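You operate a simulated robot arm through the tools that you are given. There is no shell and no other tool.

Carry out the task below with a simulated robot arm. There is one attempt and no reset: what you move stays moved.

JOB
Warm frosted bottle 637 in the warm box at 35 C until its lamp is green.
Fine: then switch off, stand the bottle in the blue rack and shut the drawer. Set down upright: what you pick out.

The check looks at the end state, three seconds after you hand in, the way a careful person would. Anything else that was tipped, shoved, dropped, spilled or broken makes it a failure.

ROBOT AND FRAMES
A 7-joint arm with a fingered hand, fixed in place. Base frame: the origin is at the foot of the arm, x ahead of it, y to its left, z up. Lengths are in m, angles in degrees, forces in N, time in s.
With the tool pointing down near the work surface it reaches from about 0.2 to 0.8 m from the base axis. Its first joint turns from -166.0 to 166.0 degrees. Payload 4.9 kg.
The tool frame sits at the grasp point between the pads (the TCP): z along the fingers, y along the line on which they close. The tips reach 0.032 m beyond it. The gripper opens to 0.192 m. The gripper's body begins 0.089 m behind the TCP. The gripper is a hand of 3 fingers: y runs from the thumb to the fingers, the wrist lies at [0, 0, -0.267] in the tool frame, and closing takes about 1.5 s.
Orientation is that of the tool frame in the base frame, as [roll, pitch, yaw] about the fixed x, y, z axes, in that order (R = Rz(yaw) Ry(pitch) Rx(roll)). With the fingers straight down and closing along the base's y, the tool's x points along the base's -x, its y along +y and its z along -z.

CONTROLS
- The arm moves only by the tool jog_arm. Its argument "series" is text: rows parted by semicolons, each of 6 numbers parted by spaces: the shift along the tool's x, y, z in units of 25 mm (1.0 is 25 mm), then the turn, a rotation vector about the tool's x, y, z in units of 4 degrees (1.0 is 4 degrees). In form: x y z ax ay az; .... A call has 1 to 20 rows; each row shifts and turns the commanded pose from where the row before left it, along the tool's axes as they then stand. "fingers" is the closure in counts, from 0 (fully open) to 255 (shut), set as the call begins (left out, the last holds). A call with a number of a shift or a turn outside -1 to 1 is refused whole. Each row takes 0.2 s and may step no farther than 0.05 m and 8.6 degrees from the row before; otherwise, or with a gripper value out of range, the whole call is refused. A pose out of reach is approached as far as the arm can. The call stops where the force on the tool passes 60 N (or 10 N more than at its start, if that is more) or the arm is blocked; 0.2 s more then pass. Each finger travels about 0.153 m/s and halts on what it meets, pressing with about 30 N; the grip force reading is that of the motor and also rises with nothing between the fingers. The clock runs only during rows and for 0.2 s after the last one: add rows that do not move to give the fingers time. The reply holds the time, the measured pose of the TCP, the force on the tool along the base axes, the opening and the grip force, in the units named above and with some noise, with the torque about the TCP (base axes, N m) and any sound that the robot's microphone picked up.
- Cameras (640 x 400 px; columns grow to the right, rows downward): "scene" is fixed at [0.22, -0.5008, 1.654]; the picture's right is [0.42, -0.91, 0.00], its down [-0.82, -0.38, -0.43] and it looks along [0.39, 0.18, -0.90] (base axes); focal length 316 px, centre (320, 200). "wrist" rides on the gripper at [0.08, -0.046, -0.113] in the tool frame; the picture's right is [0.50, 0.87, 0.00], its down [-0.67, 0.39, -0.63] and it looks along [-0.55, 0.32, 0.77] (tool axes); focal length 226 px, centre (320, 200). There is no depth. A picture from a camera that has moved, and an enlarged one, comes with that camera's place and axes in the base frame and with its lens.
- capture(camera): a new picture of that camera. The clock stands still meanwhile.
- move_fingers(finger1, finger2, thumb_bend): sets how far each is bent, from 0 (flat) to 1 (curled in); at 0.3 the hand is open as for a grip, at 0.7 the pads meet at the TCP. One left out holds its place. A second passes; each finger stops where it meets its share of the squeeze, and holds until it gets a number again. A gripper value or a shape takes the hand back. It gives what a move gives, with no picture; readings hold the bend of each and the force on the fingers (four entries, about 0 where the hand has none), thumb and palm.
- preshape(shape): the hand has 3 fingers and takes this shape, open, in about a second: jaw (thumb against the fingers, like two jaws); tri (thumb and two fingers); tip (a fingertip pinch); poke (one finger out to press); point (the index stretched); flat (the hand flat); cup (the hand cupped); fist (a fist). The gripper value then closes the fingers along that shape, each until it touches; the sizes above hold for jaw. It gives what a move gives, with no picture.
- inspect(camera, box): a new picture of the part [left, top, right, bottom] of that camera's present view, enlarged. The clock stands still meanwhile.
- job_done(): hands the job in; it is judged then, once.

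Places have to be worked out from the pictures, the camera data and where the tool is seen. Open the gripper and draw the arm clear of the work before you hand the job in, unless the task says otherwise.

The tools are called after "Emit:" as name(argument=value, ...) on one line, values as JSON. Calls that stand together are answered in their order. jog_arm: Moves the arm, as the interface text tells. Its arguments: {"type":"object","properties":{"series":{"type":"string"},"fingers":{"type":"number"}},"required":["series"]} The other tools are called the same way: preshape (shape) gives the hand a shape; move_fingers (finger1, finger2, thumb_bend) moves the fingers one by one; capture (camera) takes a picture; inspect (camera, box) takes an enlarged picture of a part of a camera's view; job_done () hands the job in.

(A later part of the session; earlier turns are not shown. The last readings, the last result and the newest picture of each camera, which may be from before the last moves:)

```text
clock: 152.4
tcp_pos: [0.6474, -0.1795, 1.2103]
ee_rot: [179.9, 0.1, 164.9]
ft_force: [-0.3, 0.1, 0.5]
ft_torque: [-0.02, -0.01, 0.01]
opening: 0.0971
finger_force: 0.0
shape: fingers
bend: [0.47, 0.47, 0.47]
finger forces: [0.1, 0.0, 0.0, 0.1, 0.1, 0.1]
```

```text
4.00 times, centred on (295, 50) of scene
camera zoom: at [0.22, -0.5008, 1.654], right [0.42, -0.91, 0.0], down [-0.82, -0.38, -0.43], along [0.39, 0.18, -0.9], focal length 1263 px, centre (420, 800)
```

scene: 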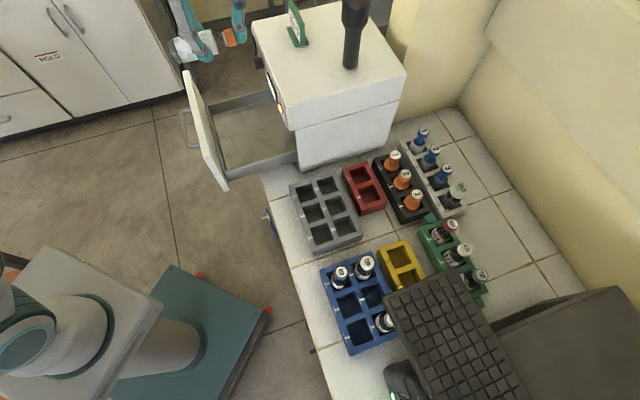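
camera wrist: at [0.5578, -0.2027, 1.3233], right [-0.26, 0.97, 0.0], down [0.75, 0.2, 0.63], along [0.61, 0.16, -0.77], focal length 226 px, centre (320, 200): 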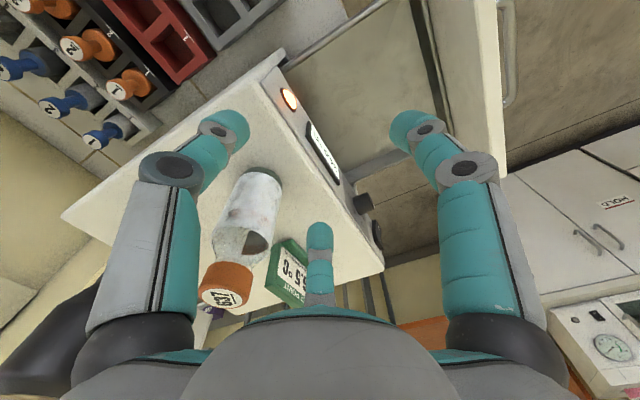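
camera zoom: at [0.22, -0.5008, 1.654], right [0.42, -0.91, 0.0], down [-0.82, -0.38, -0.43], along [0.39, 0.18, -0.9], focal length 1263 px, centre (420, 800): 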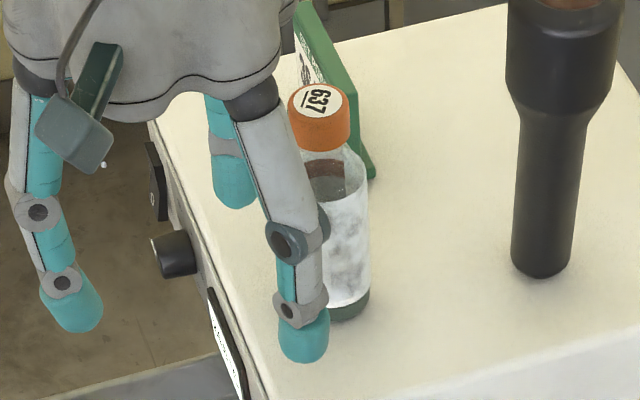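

The bottle is in view between thumb and finger 2. I zoom in to compute its exact place.

Emit:
inspect(camera="wrist", box=[170, 140, 340, 330])

```text
2.11 times, centred on (255, 235) of wrist
camera zoom: at [0.5578, -0.2027, 1.3233], right [-0.26, 0.97, 0.0], down [0.75, 0.2, 0.63], along [0.61, 0.16, -0.77], focal length 476 px, centre (457, 126)
```

zoom: 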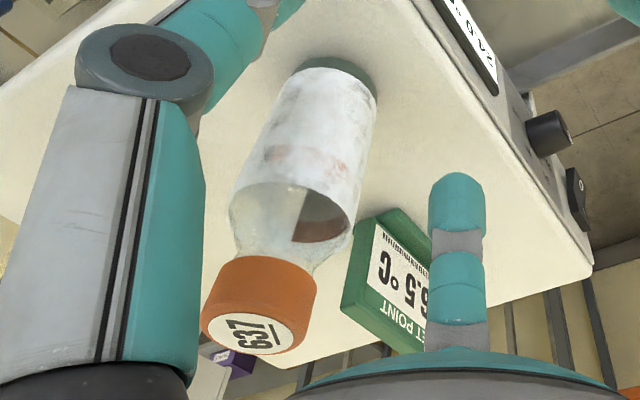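

The bottle's axis is at (e 0.330, n 0.646), base at z≈1.146. I raise 12 mm to grip the upper body and slide in the remaining 6 cm.

Emit:
jog_arm(series="0 0 -0.48 0 0 0; -0.35 -0.21 0 0 0 0; -0.35 -0.21 0 0 0 0; -0.35 -0.21 0 0 0 0; -0.35 -0.21 0 0 0 0; -0.35 -0.21 0 0 0 0; -0.35 -0.214 0 0 0 0; 0 0 0 0 0 0")

Emit:
capture(camera="wrist")

Emit:
inspect(camera="scene", box=[220, 0, 370, 100])

```text
clock: 154.2
tcp_pos: [0.6686, -0.2013, 1.2228]
ee_rot: [180.0, 0.1, 164.9]
ft_force: [0.3, 0.4, -0.6]
ft_torque: [-0.03, 0.03, 0.0]
opening: 0.0971
finger_force: 0.1
shape: fingers
bend: [0.47, 0.47, 0.47]
finger forces: [0.0, 0.2, 0.0, 0.0, 0.0, 0.1]
out of reach, approached as far as the arm can: row 5, 6, 7
```

```text
taken
camera wrist: at [0.5784, -0.2249, 1.335], right [-0.26, 0.97, 0.0], down [0.75, 0.2, 0.63], along [0.61, 0.16, -0.77], focal length 226 px, centre (320, 200)
```

wrist: 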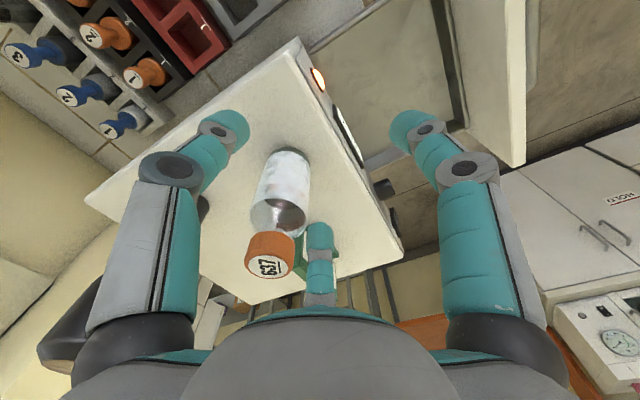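

```text
4.00 times, centred on (295, 50) of scene
camera zoom: at [0.22, -0.5008, 1.654], right [0.42, -0.91, 0.0], down [-0.82, -0.38, -0.43], along [0.39, 0.18, -0.9], focal length 1263 px, centre (420, 800)
```

zoom: 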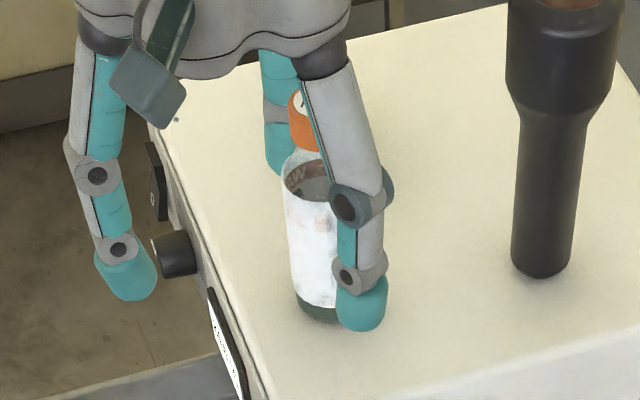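

The vertical hand runs out of reach 3 cm short. A 12° tilt brings the wrist closer to the base; I tilt by that much and slide in the rest.

Emit:
jog_arm(series="0 0 0 0.5 -0.866 0; 0 0 0 0.5 -0.866 0; 0 0 0 0.5 -0.866 0; 0 0 0 0 0 0")

Emit:
capture(camera="wrist")

```text
clock: 155.2
tcp_pos: [0.668, -0.2004, 1.2231]
ee_rot: [-173.9, 10.5, 165.4]
ft_force: [-1.0, 0.4, 0.1]
ft_torque: [-0.02, 0.03, -0.03]
opening: 0.0969
finger_force: 0.1
shape: fingers
bend: [0.47, 0.47, 0.47]
finger forces: [0.0, 0.1, 0.0, 0.1, 0.1, 0.0]
```

```text
taken
camera wrist: at [0.5626, -0.2086, 1.3232], right [-0.24, 0.95, -0.18], down [0.65, 0.3, 0.7], along [0.72, 0.05, -0.69], focal length 226 px, centre (320, 200)
```

wrist: 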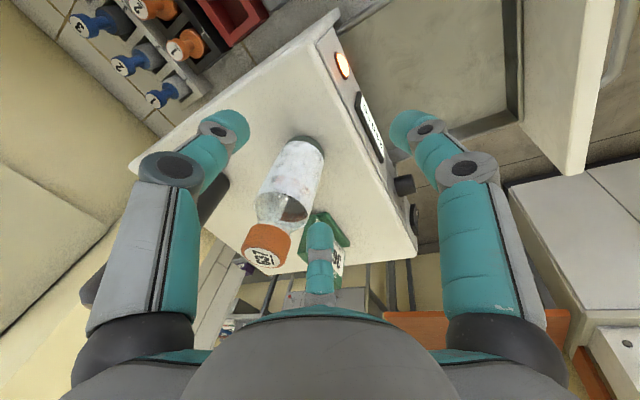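

I zoom in to confirm the bottle's position relative to the hand.

Emit:
inspect(camera="wrist", box=[200, 100, 380, 290])

```text
2.11 times, centred on (290, 195) of wrist
camera zoom: at [0.5626, -0.2086, 1.3232], right [-0.24, 0.95, -0.18], down [0.65, 0.3, 0.7], along [0.72, 0.05, -0.69], focal length 476 px, centre (383, 210)
```

zoom: 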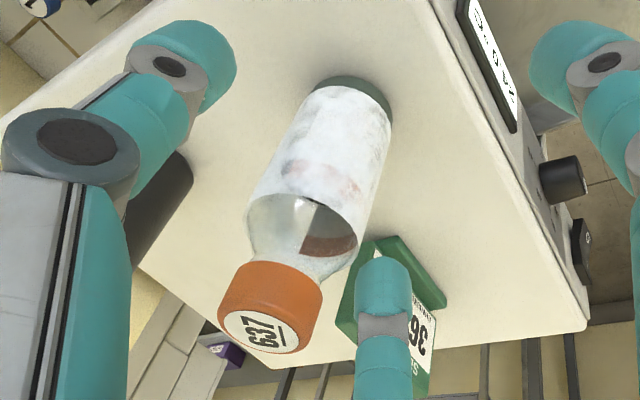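

Confirmed: bottle at (0.329, 0.6465). I slide in the last 28 mm.

Emit:
jog_arm(series="-0.304 -0.2 0.077 0 0 0; -0.304 -0.2 0.077 0 0 0; -0.304 -0.2 0.077 0 0 0; 0 0 0 0 0 0")

Emit:
capture(camera="wrist")

Emit:
inspect(camera="scene", box=[220, 0, 370, 100])

```text
clock: 156.2
tcp_pos: [0.687, -0.2234, 1.2241]
ee_rot: [-174.0, 10.4, 165.3]
ft_force: [0.3, 0.6, -0.9]
ft_torque: [0.06, 0.0, 0.02]
opening: 0.097
finger_force: 0.0
shape: fingers
bend: [0.47, 0.47, 0.47]
finger forces: [0.0, 0.0, 0.0, 0.0, 0.0, 0.0]
```

```text
taken
camera wrist: at [0.5812, -0.2296, 1.3233], right [-0.24, 0.95, -0.18], down [0.65, 0.3, 0.7], along [0.72, 0.05, -0.69], focal length 226 px, centre (320, 200)
```

wrist: 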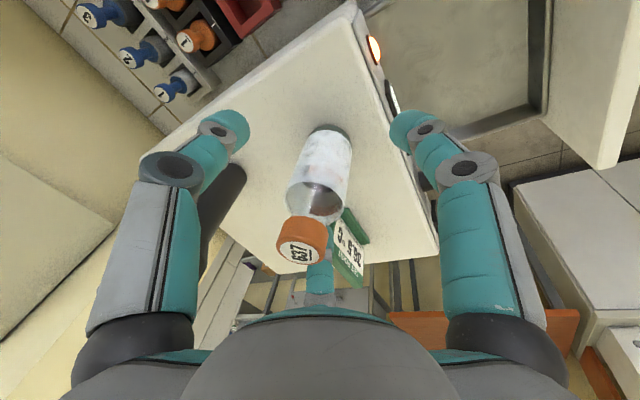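

```text
4.00 times, centred on (295, 50) of scene
camera zoom: at [0.22, -0.5008, 1.654], right [0.42, -0.91, 0.0], down [-0.82, -0.38, -0.43], along [0.39, 0.18, -0.9], focal length 1263 px, centre (420, 800)
```

zoom: 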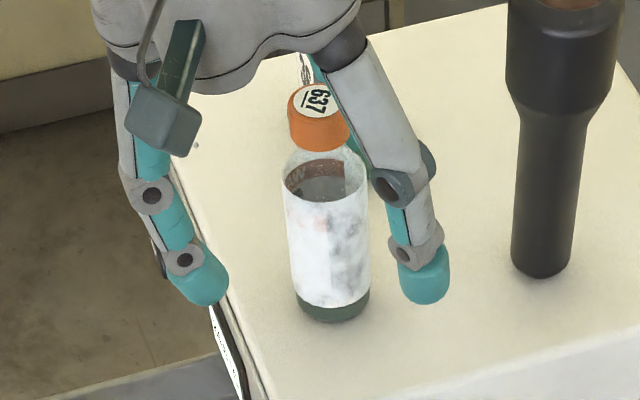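

The bottle stands centred between the three digits. I close all three evenly, in stages.

Emit:
move_fingers(finger1=0.56, finger2=0.56, thumb_bend=0.56)

Emit:
inspect(camera="wrist", box=[200, 90, 440, 280])

```text
clock: 157.2
tcp_pos: [0.6883, -0.2225, 1.2235]
ee_rot: [-174.1, 10.5, 165.4]
ft_force: [-0.1, 0.5, 0.2]
ft_torque: [-0.01, -0.01, -0.01]
opening: 0.0592
finger_force: 0.1
shape: fingers
bend: [0.56, 0.56, 0.56]
finger forces: [0.1, 0.1, 0.0, 0.1, 0.1, 0.0]
```

```text
2.11 times, centred on (320, 185) of wrist
camera zoom: at [0.5812, -0.2296, 1.3232], right [-0.24, 0.95, -0.18], down [0.65, 0.3, 0.7], along [0.72, 0.05, -0.69], focal length 476 px, centre (320, 232)
```

zoom: 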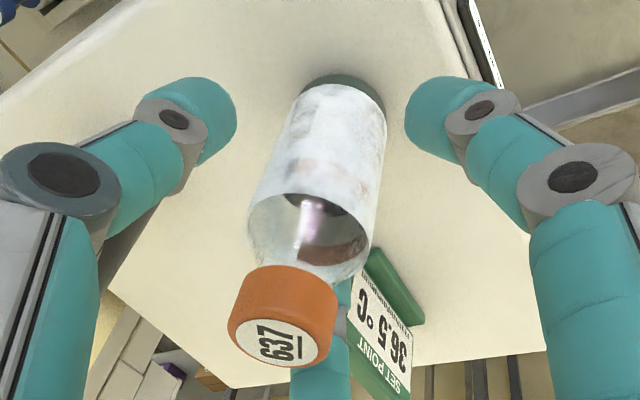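

The bottle is about 5 mm off toward finger 1; I nudge the hand to centre it and close further.

Emit:
jog_arm(series="0.1 0.173 0 0 0 0; 0 0 0 0 0 0")

Emit:
move_fingers(finger1=0.62, finger2=0.62, thumb_bend=0.62)

Emit:
inspect(camera="wrist", box=[200, 90, 440, 280])

```text
clock: 157.8
tcp_pos: [0.6867, -0.2167, 1.2228]
ee_rot: [-174.1, 10.5, 165.4]
ft_force: [-0.4, -0.1, 0.2]
ft_torque: [0.01, -0.01, 0.0]
opening: 0.0591
finger_force: 0.1
shape: fingers
bend: [0.56, 0.56, 0.56]
finger forces: [0.1, 0.1, 0.1, 0.0, 0.1, 0.1]
```

```text
clock: 158.8
tcp_pos: [0.6858, -0.2169, 1.2231]
ee_rot: [-174.1, 10.6, 165.4]
ft_force: [1.1, 1.0, 0.2]
ft_torque: [-0.02, 0.0, 0.0]
opening: 0.0357
finger_force: 1.1
shape: fingers
bend: [0.62, 0.61, 0.61]
finger forces: [0.0, 1.6, 0.0, 0.0, 1.4, 0.1]
```

```text
2.11 times, centred on (320, 185) of wrist
camera zoom: at [0.58, -0.2249, 1.3225], right [-0.24, 0.95, -0.18], down [0.65, 0.3, 0.7], along [0.72, 0.05, -0.69], focal length 476 px, centre (320, 232)
```

zoom: 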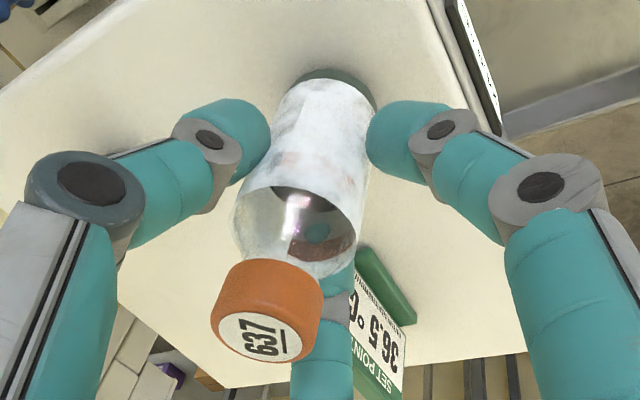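

Light even contact. I tighten the grip.

Emit:
move_fingers(finger1=0.75, finger2=0.75, thumb_bend=0.75)

Emit:
inspect(camera="wrist", box=[200, 90, 440, 280])

Emit:
inspect(camera="scene", box=[220, 0, 370, 100])

```text
clock: 159.8
tcp_pos: [0.6862, -0.2182, 1.2236]
ee_rot: [-174.1, 10.6, 165.4]
ft_force: [-0.3, 0.2, 2.8]
ft_torque: [0.04, 0.04, 0.03]
opening: 0.0268
finger_force: 23.1
shape: fingers
bend: [0.64, 0.61, 0.65]
finger forces: [12.7, 13.8, 0.0, 0.0, 19.1, 0.0]
```

```text
2.11 times, centred on (320, 185) of wrist
camera zoom: at [0.5799, -0.225, 1.3228], right [-0.24, 0.95, -0.18], down [0.65, 0.3, 0.7], along [0.72, 0.05, -0.69], focal length 476 px, centre (320, 232)
```

zoom: 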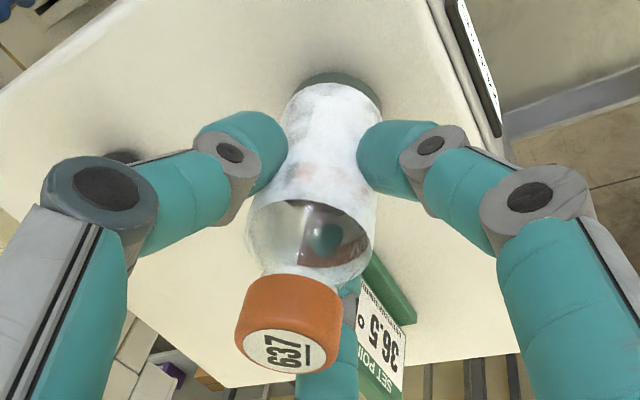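

```text
4.00 times, centred on (295, 50) of scene
camera zoom: at [0.22, -0.5008, 1.654], right [0.42, -0.91, 0.0], down [-0.82, -0.38, -0.43], along [0.39, 0.18, -0.9], focal length 1263 px, centre (420, 800)
```

zoom: 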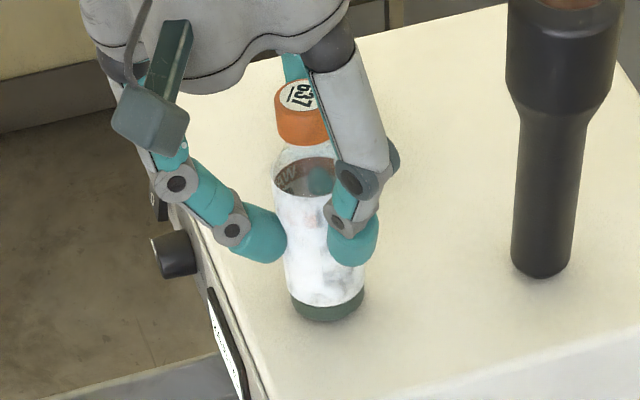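

The body is held firmly (13–19 N). It leaned about 5° with the grip, which I will correct before setting down. I lift 1.5 cm gently and check.

Emit:
jog_arm(series="-0.03 -0.017 -0.16 0 0 0; -0.04 -0.023 -0.21 0 0 0; -0.04 -0.023 -0.22 0 0 0; 0 0 0 0 0 0")

Emit:
inspect(camera="scene", box=[220, 0, 370, 100])

```text
clock: 160.8
tcp_pos: [0.686, -0.2184, 1.2371]
ee_rot: [-174.1, 10.5, 165.4]
ft_force: [0.4, 0.4, -0.8]
ft_torque: [-0.02, -0.01, -0.04]
opening: 0.0269
finger_force: 21.8
shape: fingers
bend: [0.64, 0.6, 0.66]
finger forces: [12.1, 13.9, 0.1, 0.0, 18.7, 0.1]
```

```text
4.00 times, centred on (295, 50) of scene
camera zoom: at [0.22, -0.5008, 1.654], right [0.42, -0.91, 0.0], down [-0.82, -0.38, -0.43], along [0.39, 0.18, -0.9], focal length 1263 px, centre (420, 800)
```

zoom: 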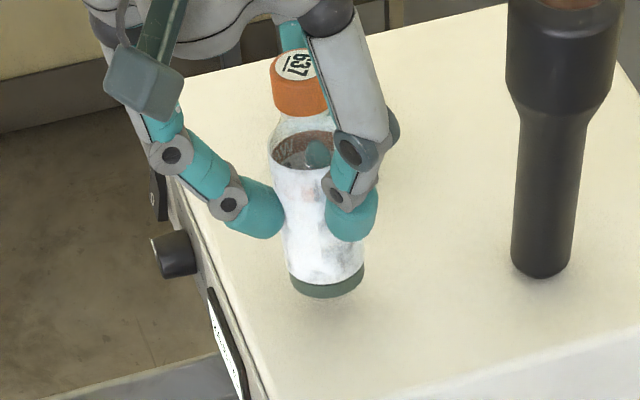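

Lifted and stable. I draw it back off the box, slowly, until it is above the open drawer.

Emit:
jog_arm(series="0.15 0.087 -0.05 0 0 0; 0.3 0.174 -0.09 0 0 0; 0.4 0.231 -0.1 0 0 0; 0.4 0.231 -0.1 0 0 0; 0.4 0.231 -0.1 0 0 0; 0.4 0.231 -0.1 0 0 0; 0.4 0.231 -0.1 0 0 0; 0.4 0.231 -0.1 0 0 0; 0.4 0.231 -0.1 0 0 0; 0.4 0.231 -0.1 0 0 0; 0.4 0.231 -0.1 0 0 0; 0.4 0.231 -0.1 0 0 0; 0.4 0.231 -0.1 0 0 0; 0.3 0.174 -0.09 0 0 0; 0.15 0.087 -0.05 0 0 0; 0 0 0 0 0 0")

Emit:
capture(camera="wrist")

Emit:
inspect(camera="scene", box=[170, 0, 350, 140])

```text
clock: 164.2
tcp_pos: [0.5742, -0.107, 1.2395]
ee_rot: [-174.1, 10.7, 165.4]
ft_force: [0.3, 0.4, -1.1]
ft_torque: [0.02, 0.02, -0.03]
opening: 0.0267
finger_force: 22.8
shape: fingers
bend: [0.64, 0.6, 0.66]
finger forces: [11.9, 13.9, 0.0, 0.1, 18.8, 0.1]
```

```text
taken
camera wrist: at [0.4688, -0.1134, 1.3396], right [-0.24, 0.95, -0.18], down [0.65, 0.3, 0.7], along [0.72, 0.05, -0.69], focal length 226 px, centre (320, 200)
```

wrist: 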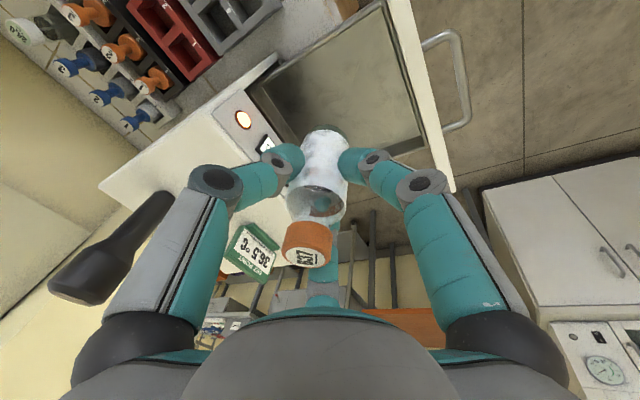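

```text
2.86 times, centred on (260, 70) of scene
camera zoom: at [0.22, -0.5008, 1.654], right [0.42, -0.91, 0.0], down [-0.82, -0.38, -0.43], along [0.39, 0.18, -0.9], focal length 902 px, centre (491, 571)
```

zoom: 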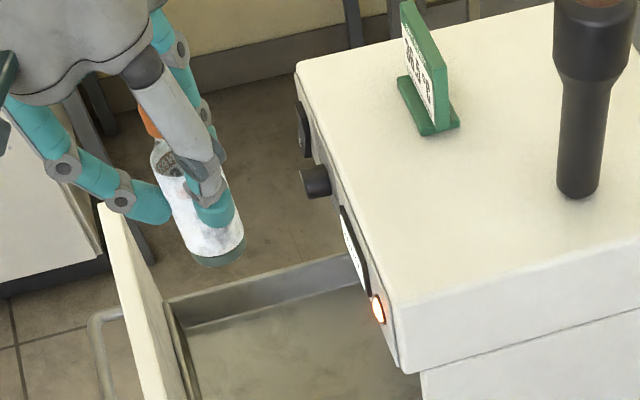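

The bottle is over the drawer, leaning about 7° toward the robot. I turn the hand +60° about its axis (so the fingers clear the drawer plate), then measure the lean.

Emit:
jog_arm(series="0 0 0 0 0 0.5; 0 0 0 0 0 1; 0 0 0 0 0 1; 0 0 0 0 0 1; 0 0 0 0 0 1; 0 0 0 0 0 1; 0 0 0 0 0 1; 0 0 0 0 0 1; 0 0 0 0 0 1; 0 0 0 0 0 1; 0 0 0 0 0 1; 0 0 0 0 0 1; 0 0 0 0 0 1; 0 0 0 0 0 1; 0 0 0 0 0 1; 0 0 0 0 0 0.5; 0 0 0 0 0 0")

Emit:
capture(camera="wrist")

Emit:
inspect(camera="wrist", box=[220, 90, 420, 280])

Emit:
inspect(camera="scene", box=[170, 0, 350, 140])

```text
clock: 167.8
tcp_pos: [0.5754, -0.1064, 1.24]
ee_rot: [173.8, 10.3, 104.3]
ft_force: [0.1, 1.0, -1.2]
ft_torque: [0.0, 0.04, -0.01]
opening: 0.0265
finger_force: 22.8
shape: fingers
bend: [0.64, 0.6, 0.66]
finger forces: [12.0, 13.9, 0.0, 0.1, 18.7, 0.0]
```

```text
taken
camera wrist: at [0.4937, -0.0256, 1.3303], right [0.71, 0.71, 0.0], down [0.44, -0.45, 0.78], along [0.55, -0.55, -0.63], focal length 226 px, centre (320, 200)
```

wrist: 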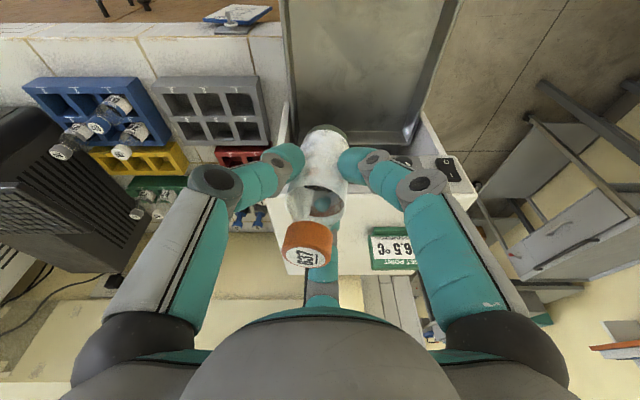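

```text
2.11 times, centred on (320, 185) of wrist
camera zoom: at [0.4937, -0.0256, 1.3303], right [0.71, 0.71, 0.0], down [0.44, -0.45, 0.78], along [0.55, -0.55, -0.63], focal length 476 px, centre (320, 232)
```

zoom: 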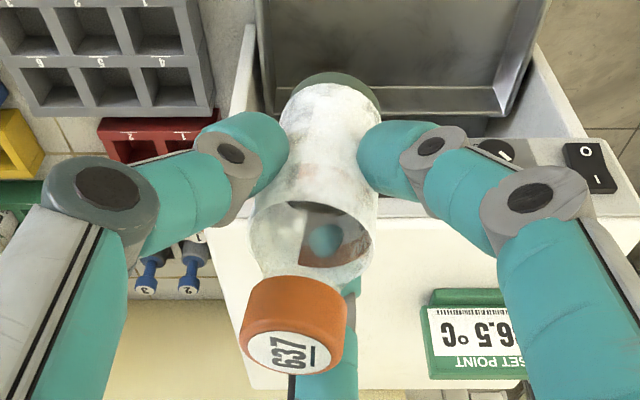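

```text
2.86 times, centred on (260, 70) of scene
camera zoom: at [0.22, -0.5008, 1.654], right [0.42, -0.91, 0.0], down [-0.82, -0.38, -0.43], along [0.39, 0.18, -0.9], focal length 902 px, centre (491, 571)
```

zoom: 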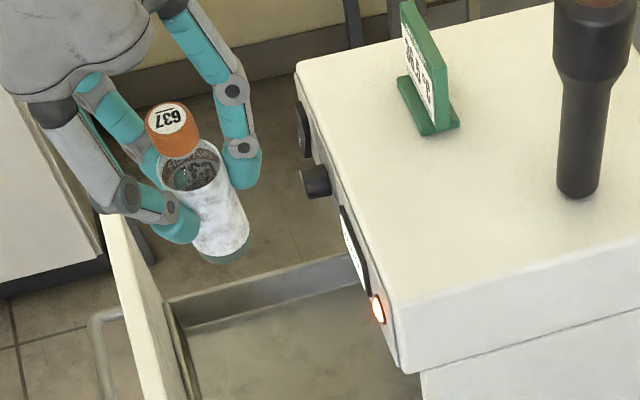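

Measured from the bottle's edges, it leans about 7° toward -e and 1–3° toward the robot. I rotate the hand to bring the bottle vertical and check again.

Emit:
jog_arm(series="0 0 0 0.417 -0.158 -0.094; 0 0 0 0.417 -0.158 -0.094; 0 0 0 0.417 -0.158 -0.094; 0 0 0 0.417 -0.158 -0.094; 0 0 0 0 0 0")

Emit:
inspect(camera="wrist", box=[220, 90, 420, 280])

Emit:
inspect(camera="scene", box=[170, 0, 350, 140])

```text
clock: 169.0
tcp_pos: [0.5745, -0.1067, 1.2402]
ee_rot: [-179.2, 12.9, 105.7]
ft_force: [-0.3, -0.5, -0.6]
ft_torque: [-0.01, 0.0, -0.04]
opening: 0.0267
finger_force: 22.1
shape: fingers
bend: [0.64, 0.6, 0.66]
finger forces: [11.9, 13.8, 0.0, 0.0, 18.6, 0.0]
```

```text
2.11 times, centred on (320, 185) of wrist
camera zoom: at [0.5032, -0.0185, 1.3317], right [0.7, 0.7, -0.12], down [0.52, -0.39, 0.76], along [0.49, -0.6, -0.64], focal length 476 px, centre (320, 232)
```

zoom: 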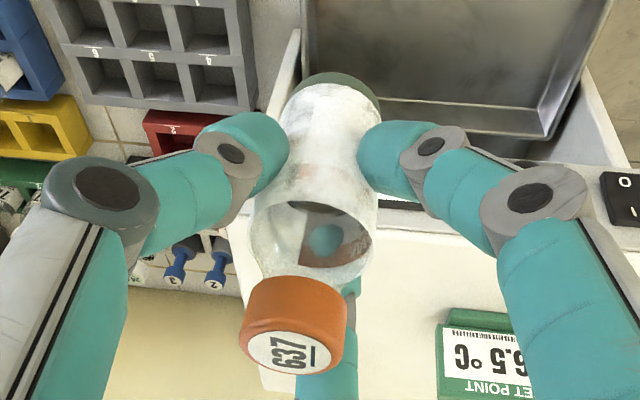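

```text
2.86 times, centred on (260, 70) of scene
camera zoom: at [0.22, -0.5008, 1.654], right [0.42, -0.91, 0.0], down [-0.82, -0.38, -0.43], along [0.39, 0.18, -0.9], focal length 902 px, centre (491, 571)
```

zoom: 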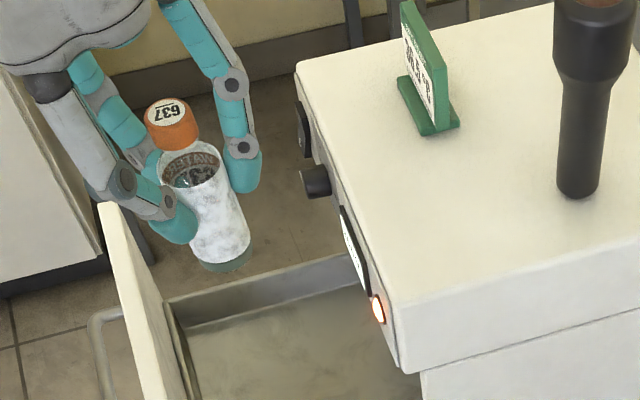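

The bottle is now vertical within about a degree. I shift it to the middle of the gap between drawer plate and box front and lower it the first 15 cm.

Emit:
jog_arm(series="0.029 0.625 -0.016 0 0 0; 0.029 0.625 -0.016 0 0 0; 0.029 0.625 -0.016 0 0 0; 0.07 0.004 0.3 0 0 0; 0.134 0.008 0.585 0 0 0; 0.134 0.008 0.585 0 0 0; 0.134 0.008 0.585 0 0 0; 0.134 0.008 0.585 0 0 0; 0.134 0.008 0.585 0 0 0; 0.134 0.008 0.585 0 0 0; 0.134 0.008 0.585 0 0 0; 0.134 0.008 0.585 0 0 0; 0.134 0.008 0.585 0 0 0; 0.07 0.004 0.3 0 0 0; 0 0 0 0 0 0")

Emit:
capture(camera="wrist")

Emit:
inspect(camera="scene", box=[170, 0, 350, 180])

```text
clock: 172.2
tcp_pos: [0.6186, -0.09, 1.0894]
ee_rot: [-179.2, 13.0, 105.8]
ft_force: [-0.3, -0.4, -1.3]
ft_torque: [0.0, 0.02, -0.03]
opening: 0.0265
finger_force: 21.8
shape: fingers
bend: [0.64, 0.6, 0.66]
finger forces: [12.1, 13.8, 0.0, 0.1, 18.7, 0.1]
```

```text
taken
camera wrist: at [0.5472, -0.0033, 1.1806], right [0.7, 0.7, -0.12], down [0.52, -0.39, 0.76], along [0.49, -0.6, -0.64], focal length 226 px, centre (320, 200)
```

wrist: 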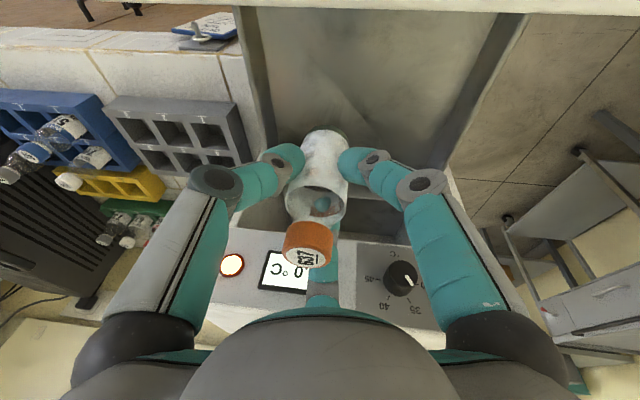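

```text
2.22 times, centred on (260, 90) of scene
camera zoom: at [0.22, -0.5008, 1.654], right [0.42, -0.91, 0.0], down [-0.82, -0.38, -0.43], along [0.39, 0.18, -0.9], focal length 702 px, centre (453, 444)
```

zoom: 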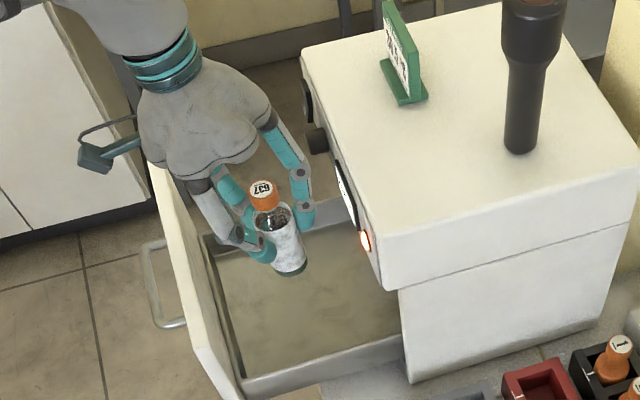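

There is clearance on both sides. I lower another 9.5 cm, slowly.

Emit:
jog_arm(series="0.067 0.004 0.292 0 0 0; 0.1 0.006 0.44 0 0 0; 0.1 0.006 0.44 0 0 0; 0.1 0.006 0.44 0 0 0; 0.1 0.006 0.44 0 0 0; 0.1 0.006 0.44 0 0 0; 0.1 0.006 0.44 0 0 0; 0.1 0.006 0.44 0 0 0; 0.067 0.004 0.292 0 0 0; 0 0 0 0 0 0")

Emit:
capture(camera="wrist")

Emit:
inspect(camera="scene", box=[170, 0, 350, 180])

```text
clock: 174.4
tcp_pos: [0.6196, -0.092, 0.9942]
ee_rot: [-179.2, 12.9, 105.8]
ft_force: [0.4, -0.3, -0.1]
ft_torque: [0.01, 0.01, -0.02]
opening: 0.0265
finger_force: 22.4
shape: fingers
bend: [0.64, 0.6, 0.66]
finger forces: [12.0, 13.9, 0.1, 0.2, 18.6, 0.1]
```

```text
taken
camera wrist: at [0.5474, -0.0036, 1.0874], right [0.7, 0.7, -0.12], down [0.52, -0.39, 0.76], along [0.49, -0.6, -0.64], focal length 226 px, centre (320, 200)
```

wrist: 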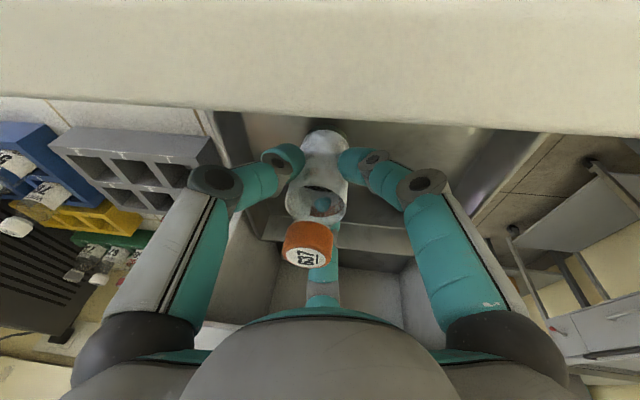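

```text
2.22 times, centred on (260, 90) of scene
camera zoom: at [0.22, -0.5008, 1.654], right [0.42, -0.91, 0.0], down [-0.82, -0.38, -0.43], along [0.39, 0.18, -0.9], focal length 702 px, centre (453, 444)
```

zoom: 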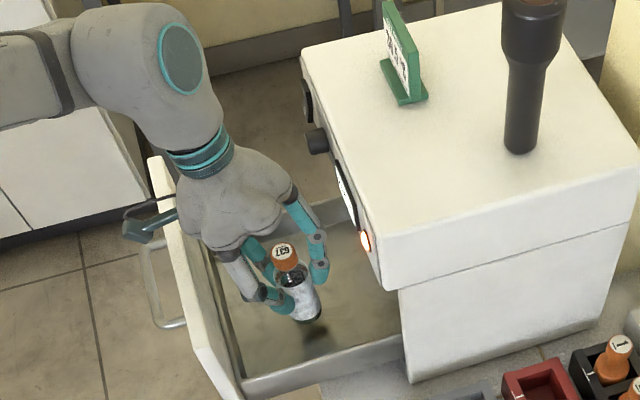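

The wrist camera now sits right above the drawer plate's top edge and would strike it if I went lower. I raise 6 cm and turn the hand 60° about the vertical so the camera moves inside, keeping the bottle vertical.

Emit:
jog_arm(series="-0.134 -0.008 -0.585 0 0 0; -0.134 -0.008 -0.585 0 0 0; -0.134 -0.008 -0.585 0 0 0; -0.134 -0.008 -0.585 0 0 0; 0 0 0 0.11 0.007 0.48; 0 0 0 0.223 0.0136 0.975; 0 0 0 0.223 0.0136 0.975; 0 0 0 0.223 0.0136 0.975; 0 0 0 0.223 0.0136 0.975; 0 0 0 0.223 0.0136 0.975; 0 0 0 0.223 0.0136 0.975; 0 0 0 0.223 0.0136 0.975; 0 0 0 0.223 0.0136 0.975; 0 0 0 0.223 0.0136 0.975; 0 0 0 0.223 0.0136 0.975; 0 0 0 0.223 0.0136 0.975; 0 0 0 0.223 0.0136 0.975; 0 0 0 0.223 0.0136 0.975; 0 0 0 0.223 0.0136 0.975; 0 0 0 0.11 0.007 0.48")

Emit:
capture(camera="wrist")

Emit:
inspect(camera="scene", box=[170, 0, 350, 180])

```text
clock: 178.6
tcp_pos: [0.6197, -0.0922, 1.056]
ee_rot: [-179.3, 12.8, 45.7]
ft_force: [0.5, -0.1, -0.3]
ft_torque: [0.01, -0.01, 0.01]
opening: 0.0263
finger_force: 22.1
shape: fingers
bend: [0.64, 0.6, 0.66]
finger forces: [12.0, 13.9, 0.0, 0.0, 18.5, 0.0]
```

```text
taken
camera wrist: at [0.6581, 0.0141, 1.1472], right [0.96, -0.26, -0.12], down [-0.08, -0.64, 0.76], along [-0.27, -0.72, -0.64], focal length 226 px, centre (320, 200)
```

wrist: 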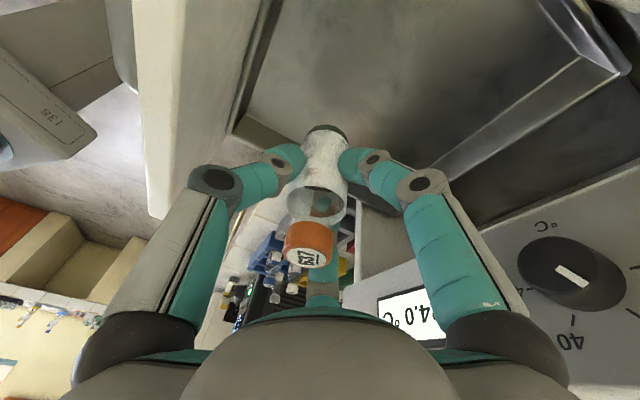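

```text
2.22 times, centred on (260, 90) of scene
camera zoom: at [0.22, -0.5008, 1.654], right [0.42, -0.91, 0.0], down [-0.82, -0.38, -0.43], along [0.39, 0.18, -0.9], focal length 702 px, centre (453, 444)
```

zoom: 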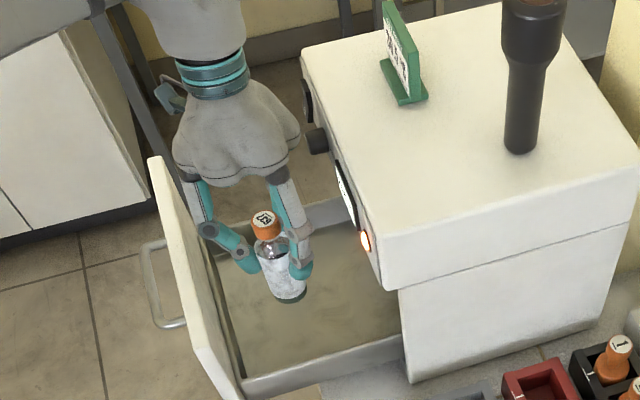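

Now the camera is inside the gap and thumb and palm have clearance. I lower 7 cm.

Emit:
jog_arm(series="0.067 0.004 0.292 0 0 0; 0.1 0.006 0.44 0 0 0; 0.1 0.006 0.44 0 0 0; 0.1 0.006 0.44 0 0 0; 0.1 0.006 0.44 0 0 0; 0.1 0.006 0.44 0 0 0; 0.067 0.004 0.292 0 0 0; 0 0 0 0 0 0")

Emit:
capture(camera="wrist")

Emit:
inspect(camera="scene", box=[190, 30, 330, 160])

```text
clock: 180.4
tcp_pos: [0.619, -0.0915, 0.9835]
ee_rot: [-179.3, 12.9, 45.8]
ft_force: [0.2, 0.7, -1.1]
ft_torque: [-0.01, -0.02, -0.04]
opening: 0.0267
finger_force: 22.0
shape: fingers
bend: [0.64, 0.6, 0.66]
finger forces: [11.9, 13.9, 0.0, 0.1, 18.5, 0.0]
```

```text
taken
camera wrist: at [0.658, 0.0144, 1.0756], right [0.96, -0.26, -0.12], down [-0.08, -0.64, 0.76], along [-0.27, -0.72, -0.64], focal length 226 px, centre (320, 200)
```

wrist: 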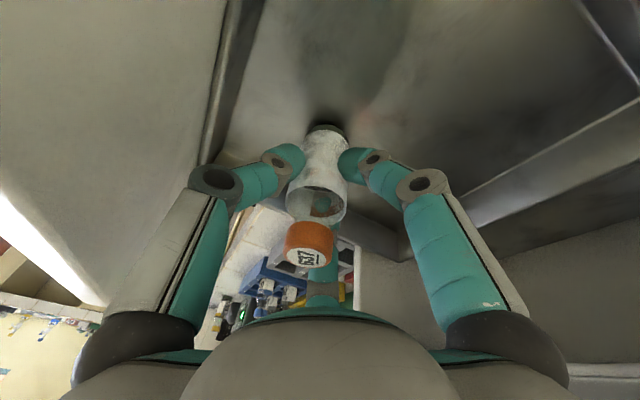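

```text
3.08 times, centred on (260, 95) of scene
camera zoom: at [0.22, -0.5008, 1.654], right [0.42, -0.91, 0.0], down [-0.82, -0.38, -0.43], along [0.39, 0.18, -0.9], focal length 972 px, centre (505, 523)
```

zoom: 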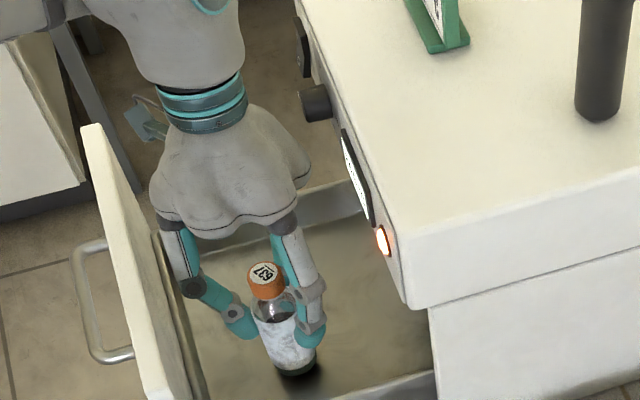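

The base is near the tray floor. I go on in 2 mm steps until I feel contact.

Emit:
jog_arm(series="0.0179 0.001 0.078 0 0 0; 0.0179 0.001 0.078 0 0 0; 0.0179 0.001 0.078 0 0 0")

Emit:
jog_arm(series="0.0179 0.001 0.078 0 0 0; 0.0179 0.001 0.078 0 0 0")

```text
clock: 181.2
tcp_pos: [0.6187, -0.0916, 0.9793]
ee_rot: [-179.4, 12.8, 45.8]
ft_force: [-1.8, -0.9, 8.6]
ft_torque: [0.01, 0.16, 0.02]
opening: 0.0263
finger_force: 24.3
shape: fingers
bend: [0.64, 0.6, 0.66]
finger forces: [13.1, 14.4, 0.0, 0.0, 20.7, 0.0]
```

```text
clock: 181.8
tcp_pos: [0.6206, -0.091, 0.9772]
ee_rot: [-179.6, 12.7, 45.7]
ft_force: [-3.5, -1.6, 30.1]
ft_torque: [-0.22, 0.25, 0.12]
opening: 0.0258
finger_force: 26.7
shape: fingers
bend: [0.64, 0.59, 0.68]
finger forces: [16.5, 15.4, 0.0, 0.1, 22.3, 0.0]
```

Contact is made (30 N now, a bit much). I ease back up 2.5 mm before releasing.

Emit:
jog_arm(series="-0.022 -0.0014 -0.0975 0 0 0; 0 0 0 0 0 0")

Emit:
capture(camera="wrist")

Emit:
inspect(camera="scene", box=[190, 30, 330, 160])

```text
clock: 182.4
tcp_pos: [0.6185, -0.0902, 0.977]
ee_rot: [-179.4, 12.8, 45.8]
ft_force: [-0.5, -1.1, 25.7]
ft_torque: [-0.22, 0.03, 0.12]
opening: 0.0259
finger_force: 26.6
shape: fingers
bend: [0.64, 0.59, 0.68]
finger forces: [17.2, 15.0, 0.0, 0.0, 21.0, 0.0]
```

```text
taken
camera wrist: at [0.6575, 0.0143, 1.0696], right [0.96, -0.26, -0.12], down [-0.08, -0.64, 0.76], along [-0.27, -0.72, -0.64], focal length 226 px, centre (320, 200)
```

wrist: 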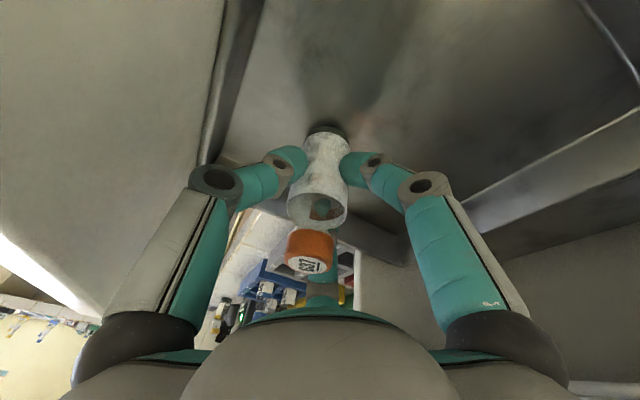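

```text
3.08 times, centred on (260, 95) of scene
camera zoom: at [0.22, -0.5008, 1.654], right [0.42, -0.91, 0.0], down [-0.82, -0.38, -0.43], along [0.39, 0.18, -0.9], focal length 972 px, centre (505, 523)
```

zoom: 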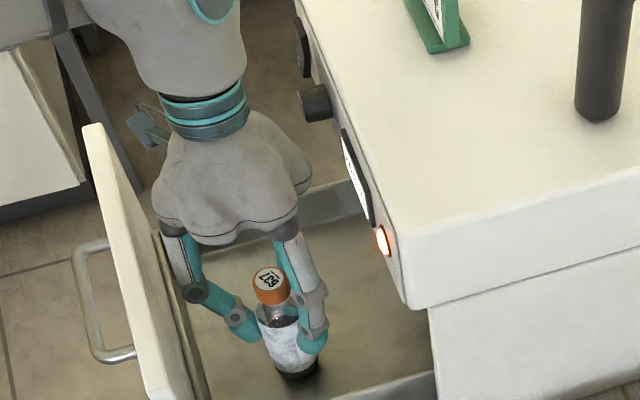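

Still about 26 N; I ease up another 3 mm.

Emit:
jog_arm(series="-0.027 -0.0016 -0.117 0 0 0; 0 0 0 0 0 0")

```text
clock: 183.0
tcp_pos: [0.6187, -0.0903, 0.9786]
ee_rot: [-179.2, 13.0, 45.8]
ft_force: [1.8, 1.3, 10.2]
ft_torque: [-0.02, -0.11, 0.05]
opening: 0.0262
finger_force: 24.5
shape: fingers
bend: [0.64, 0.59, 0.68]
finger forces: [15.7, 13.6, 0.0, 0.0, 20.2, 0.0]
```

Now about 10 N, fine. I open the digits a little, all together.

Emit:
move_fingers(finger1=0.58, finger2=0.54, thumb_bend=0.6)

Emit:
inspect(camera="scene", box=[190, 30, 330, 160])

Emit:
inspect(camera="wrist", box=[200, 90, 440, 290])

```text
clock: 184.0
tcp_pos: [0.6188, -0.0912, 0.9784]
ee_rot: [-179.3, 12.9, 45.7]
ft_force: [0.0, -0.2, -0.2]
ft_torque: [0.01, 0.01, -0.04]
opening: 0.0479
finger_force: 0.1
shape: fingers
bend: [0.57, 0.54, 0.6]
finger forces: [0.0, 0.1, 0.0, 0.0, 0.0, 0.0]
```

```text
3.08 times, centred on (260, 95) of scene
camera zoom: at [0.22, -0.5008, 1.654], right [0.42, -0.91, 0.0], down [-0.82, -0.38, -0.43], along [0.39, 0.18, -0.9], focal length 972 px, centre (505, 523)
```

zoom: 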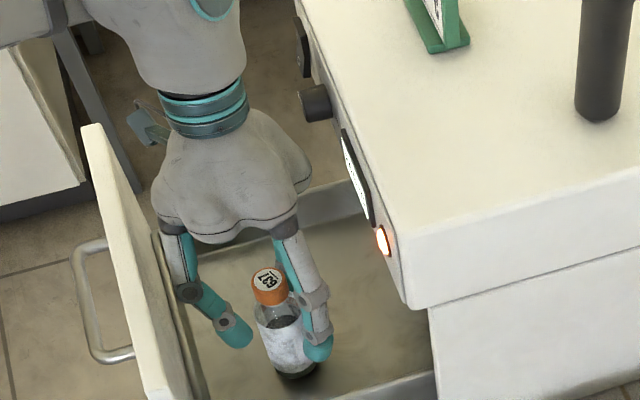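

```text
2.00 times, centred on (320, 190) of wrist
camera zoom: at [0.6575, 0.0142, 1.0715], right [0.96, -0.26, -0.12], down [-0.08, -0.64, 0.76], along [-0.27, -0.72, -0.64], focal length 452 px, centre (320, 220)
```

zoom: 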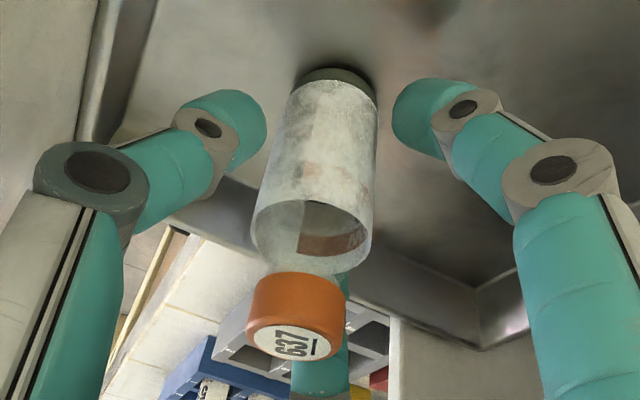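

The bottle stands free and upright on the tray floor. I open a little more and raise the hand straight up off it.

Emit:
move_fingers(finger1=0.5, finger2=0.48, thumb_bend=0.55)

Emit:
jog_arm(series="-0.089 -0.005 -0.39 0 0 0; -0.134 -0.008 -0.585 0 0 0; -0.134 -0.008 -0.585 0 0 0; -0.134 -0.008 -0.585 0 0 0; -0.134 -0.008 -0.585 0 0 0; -0.134 -0.008 -0.585 0 0 0; -0.134 -0.008 -0.585 0 0 0; -0.134 -0.008 -0.585 0 0 0; -0.134 -0.008 -0.585 0 0 0; -0.134 -0.008 -0.585 0 0 0; -0.134 -0.008 -0.585 0 0 0; -0.134 -0.008 -0.585 0 0 0; 0 0 0 0 0 0")

Emit:
capture(camera="wrist")

Emit:
inspect(camera="scene", box=[190, 30, 330, 160])

```text
clock: 185.0
tcp_pos: [0.6175, -0.092, 0.9791]
ee_rot: [-179.2, 12.8, 45.8]
ft_force: [1.1, 0.9, -0.5]
ft_torque: [0.0, 0.02, 0.0]
opening: 0.0733
finger_force: 0.1
shape: fingers
bend: [0.5, 0.48, 0.55]
finger forces: [0.0, 0.0, 0.1, 0.0, 0.1, 0.0]
```

```text
clock: 187.8
tcp_pos: [0.6178, -0.0915, 1.1549]
ee_rot: [-179.3, 12.8, 45.9]
ft_force: [-0.6, 0.1, 0.4]
ft_torque: [0.02, 0.0, 0.0]
opening: 0.0734
finger_force: 0.1
shape: fingers
bend: [0.5, 0.48, 0.55]
finger forces: [0.1, 0.0, 0.0, 0.0, 0.0, 0.0]
```

```text
taken
camera wrist: at [0.6573, 0.0138, 1.2466], right [0.96, -0.26, -0.12], down [-0.08, -0.64, 0.76], along [-0.27, -0.72, -0.64], focal length 226 px, centre (320, 200)
```

wrist: 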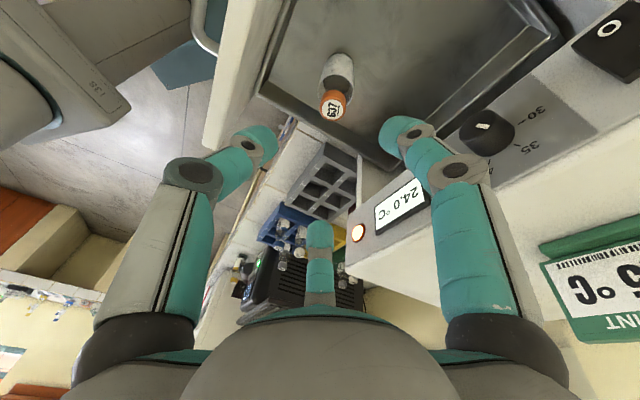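

```text
3.08 times, centred on (260, 95) of scene
camera zoom: at [0.22, -0.5008, 1.654], right [0.42, -0.91, 0.0], down [-0.82, -0.38, -0.43], along [0.39, 0.18, -0.9], focal length 972 px, centre (505, 523)
```

zoom: 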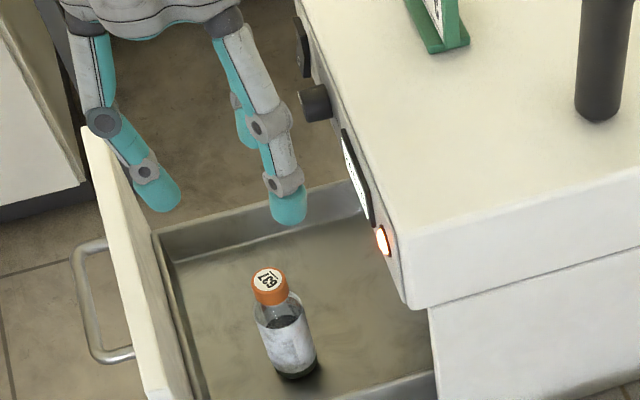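

Bottle 637 stands upright in the drawer. Now I straighten the hand and turn it back to the roll used for gripping the handle.

Emit:
jog_arm(series="0 0 0 -0.043 0.8 0; 0 0 0 -0.043 0.8 0; 0 0 0 -0.043 0.8 0; 0 0 0 -0.043 0.8 0; 0 0 0 0 0 -1; 0 0 0 0 0 -1; 0 0 0 0 0 -1; 0 0 0 0 0 -1; 0 0 0 0 0 -1; 0 0 0 0 0 -1; 0 0 0 0 0 -1; 0 0 0 0 0 -1; 0 0 0 0 0 -1; 0 0 0 0 0 -1; 0 0 0 0 0 -1; 0 0 0 0 0 -1; 0 0 0 0 0 -1; 0 0 0 0 0 -1; 0 0 0 0 0 -0.8")

```text
clock: 191.8
tcp_pos: [0.6179, -0.0919, 1.1555]
ee_rot: [-179.9, 0.0, 105.0]
ft_force: [-1.2, 0.0, 0.1]
ft_torque: [-0.02, 0.01, -0.01]
opening: 0.0734
finger_force: 0.0
shape: fingers
bend: [0.5, 0.48, 0.55]
finger forces: [0.1, 0.0, 0.1, 0.0, 0.0, 0.1]
```

The hand is straight again. I back away in front of the drawer plate and tilt the hand to horizontal.

Emit:
jog_arm(series="0.909 -0.381 -0.178 0 0 0; 0.909 -0.381 -0.178 0 0 0; 0.909 -0.381 -0.178 0 0 0; 0.909 -0.381 -0.178 0 0 0; 0.909 -0.381 -0.178 0 0 0; 0.909 -0.381 -0.178 0 0 0; 0.909 -0.381 -0.178 0 0 0; 0.909 -0.381 -0.178 0 0 0; 0.909 -0.381 -0.178 0 0 0")

Emit:
jog_arm(series="0 0 0 -0.5628 -0.9743 0; 0 0 0 -0.5628 -0.9743 0; 0 0 0 -0.5628 -0.9743 0; 0 0 0 -0.5628 -0.9743 0; 0 0 0 -0.5628 -0.9743 0; 0 0 0 -0.5628 -0.9743 0; 0 0 0 -0.5628 -0.9743 0; 0 0 0 -0.5628 -0.9743 0; 0 0 0 -0.5628 -0.9743 0; 0 0 0 -0.5628 -0.9743 0; 0 0 0 -0.5628 -0.9743 0; 0 0 0 -0.5628 -0.9743 0; 0 0 0 -0.5628 -0.9743 0; 0 0 0 -0.5628 -0.9743 0; 0 0 0 -0.5628 -0.9743 0; 0 0 0 -0.5628 -0.9743 0; 0 0 0 -0.5628 -0.9743 0; 0 0 0 -0.5628 -0.9743 0; 0 0 0 -0.5628 -0.9743 0; 0 0 0 -0.5628 -0.9743 0")

Emit:
capture(camera="wrist")

Emit:
capture(camera="scene")

```text
clock: 193.8
tcp_pos: [0.4825, 0.0834, 1.1948]
ee_rot: [-180.0, 0.0, 104.9]
ft_force: [0.7, -0.3, -0.9]
ft_torque: [-0.02, -0.01, 0.01]
opening: 0.0734
finger_force: 0.0
shape: fingers
bend: [0.5, 0.48, 0.55]
finger forces: [0.0, 0.0, 0.1, 0.1, 0.0, 0.0]
```

```text
clock: 198.0
tcp_pos: [0.4838, 0.0834, 1.1948]
ee_rot: [89.8, 60.2, 44.8]
ft_force: [0.4, 0.3, -0.6]
ft_torque: [-0.04, -0.01, -0.03]
opening: 0.0733
finger_force: 0.1
shape: fingers
bend: [0.5, 0.48, 0.55]
finger forces: [0.0, 0.1, 0.0, 0.0, 0.0, 0.0]
```

```text
taken
camera wrist: at [0.4026, 0.1642, 1.1021], right [0.71, 0.71, 0.0], down [-0.45, 0.45, 0.77], along [0.55, -0.55, 0.63], focal length 226 px, centre (320, 200)
```

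wrist: 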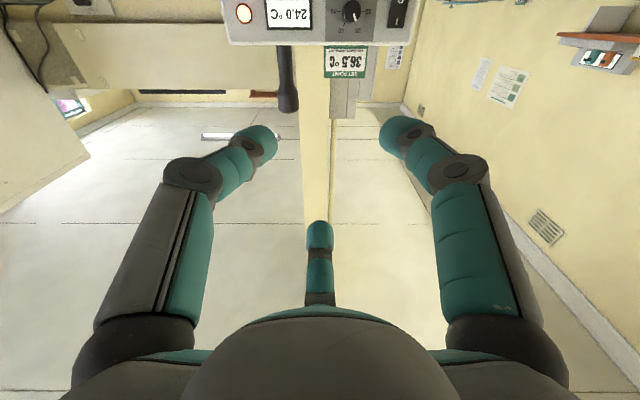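

```text
taken
```

scene: 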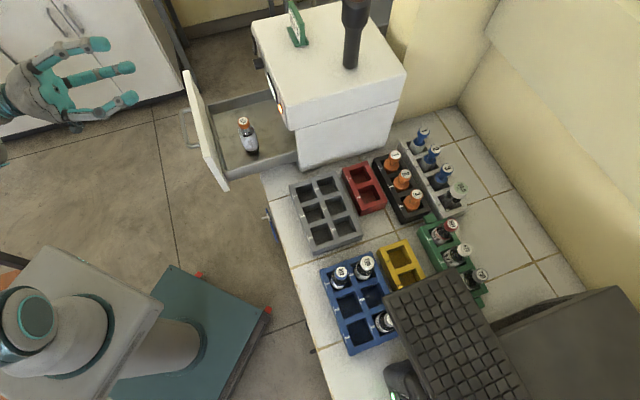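

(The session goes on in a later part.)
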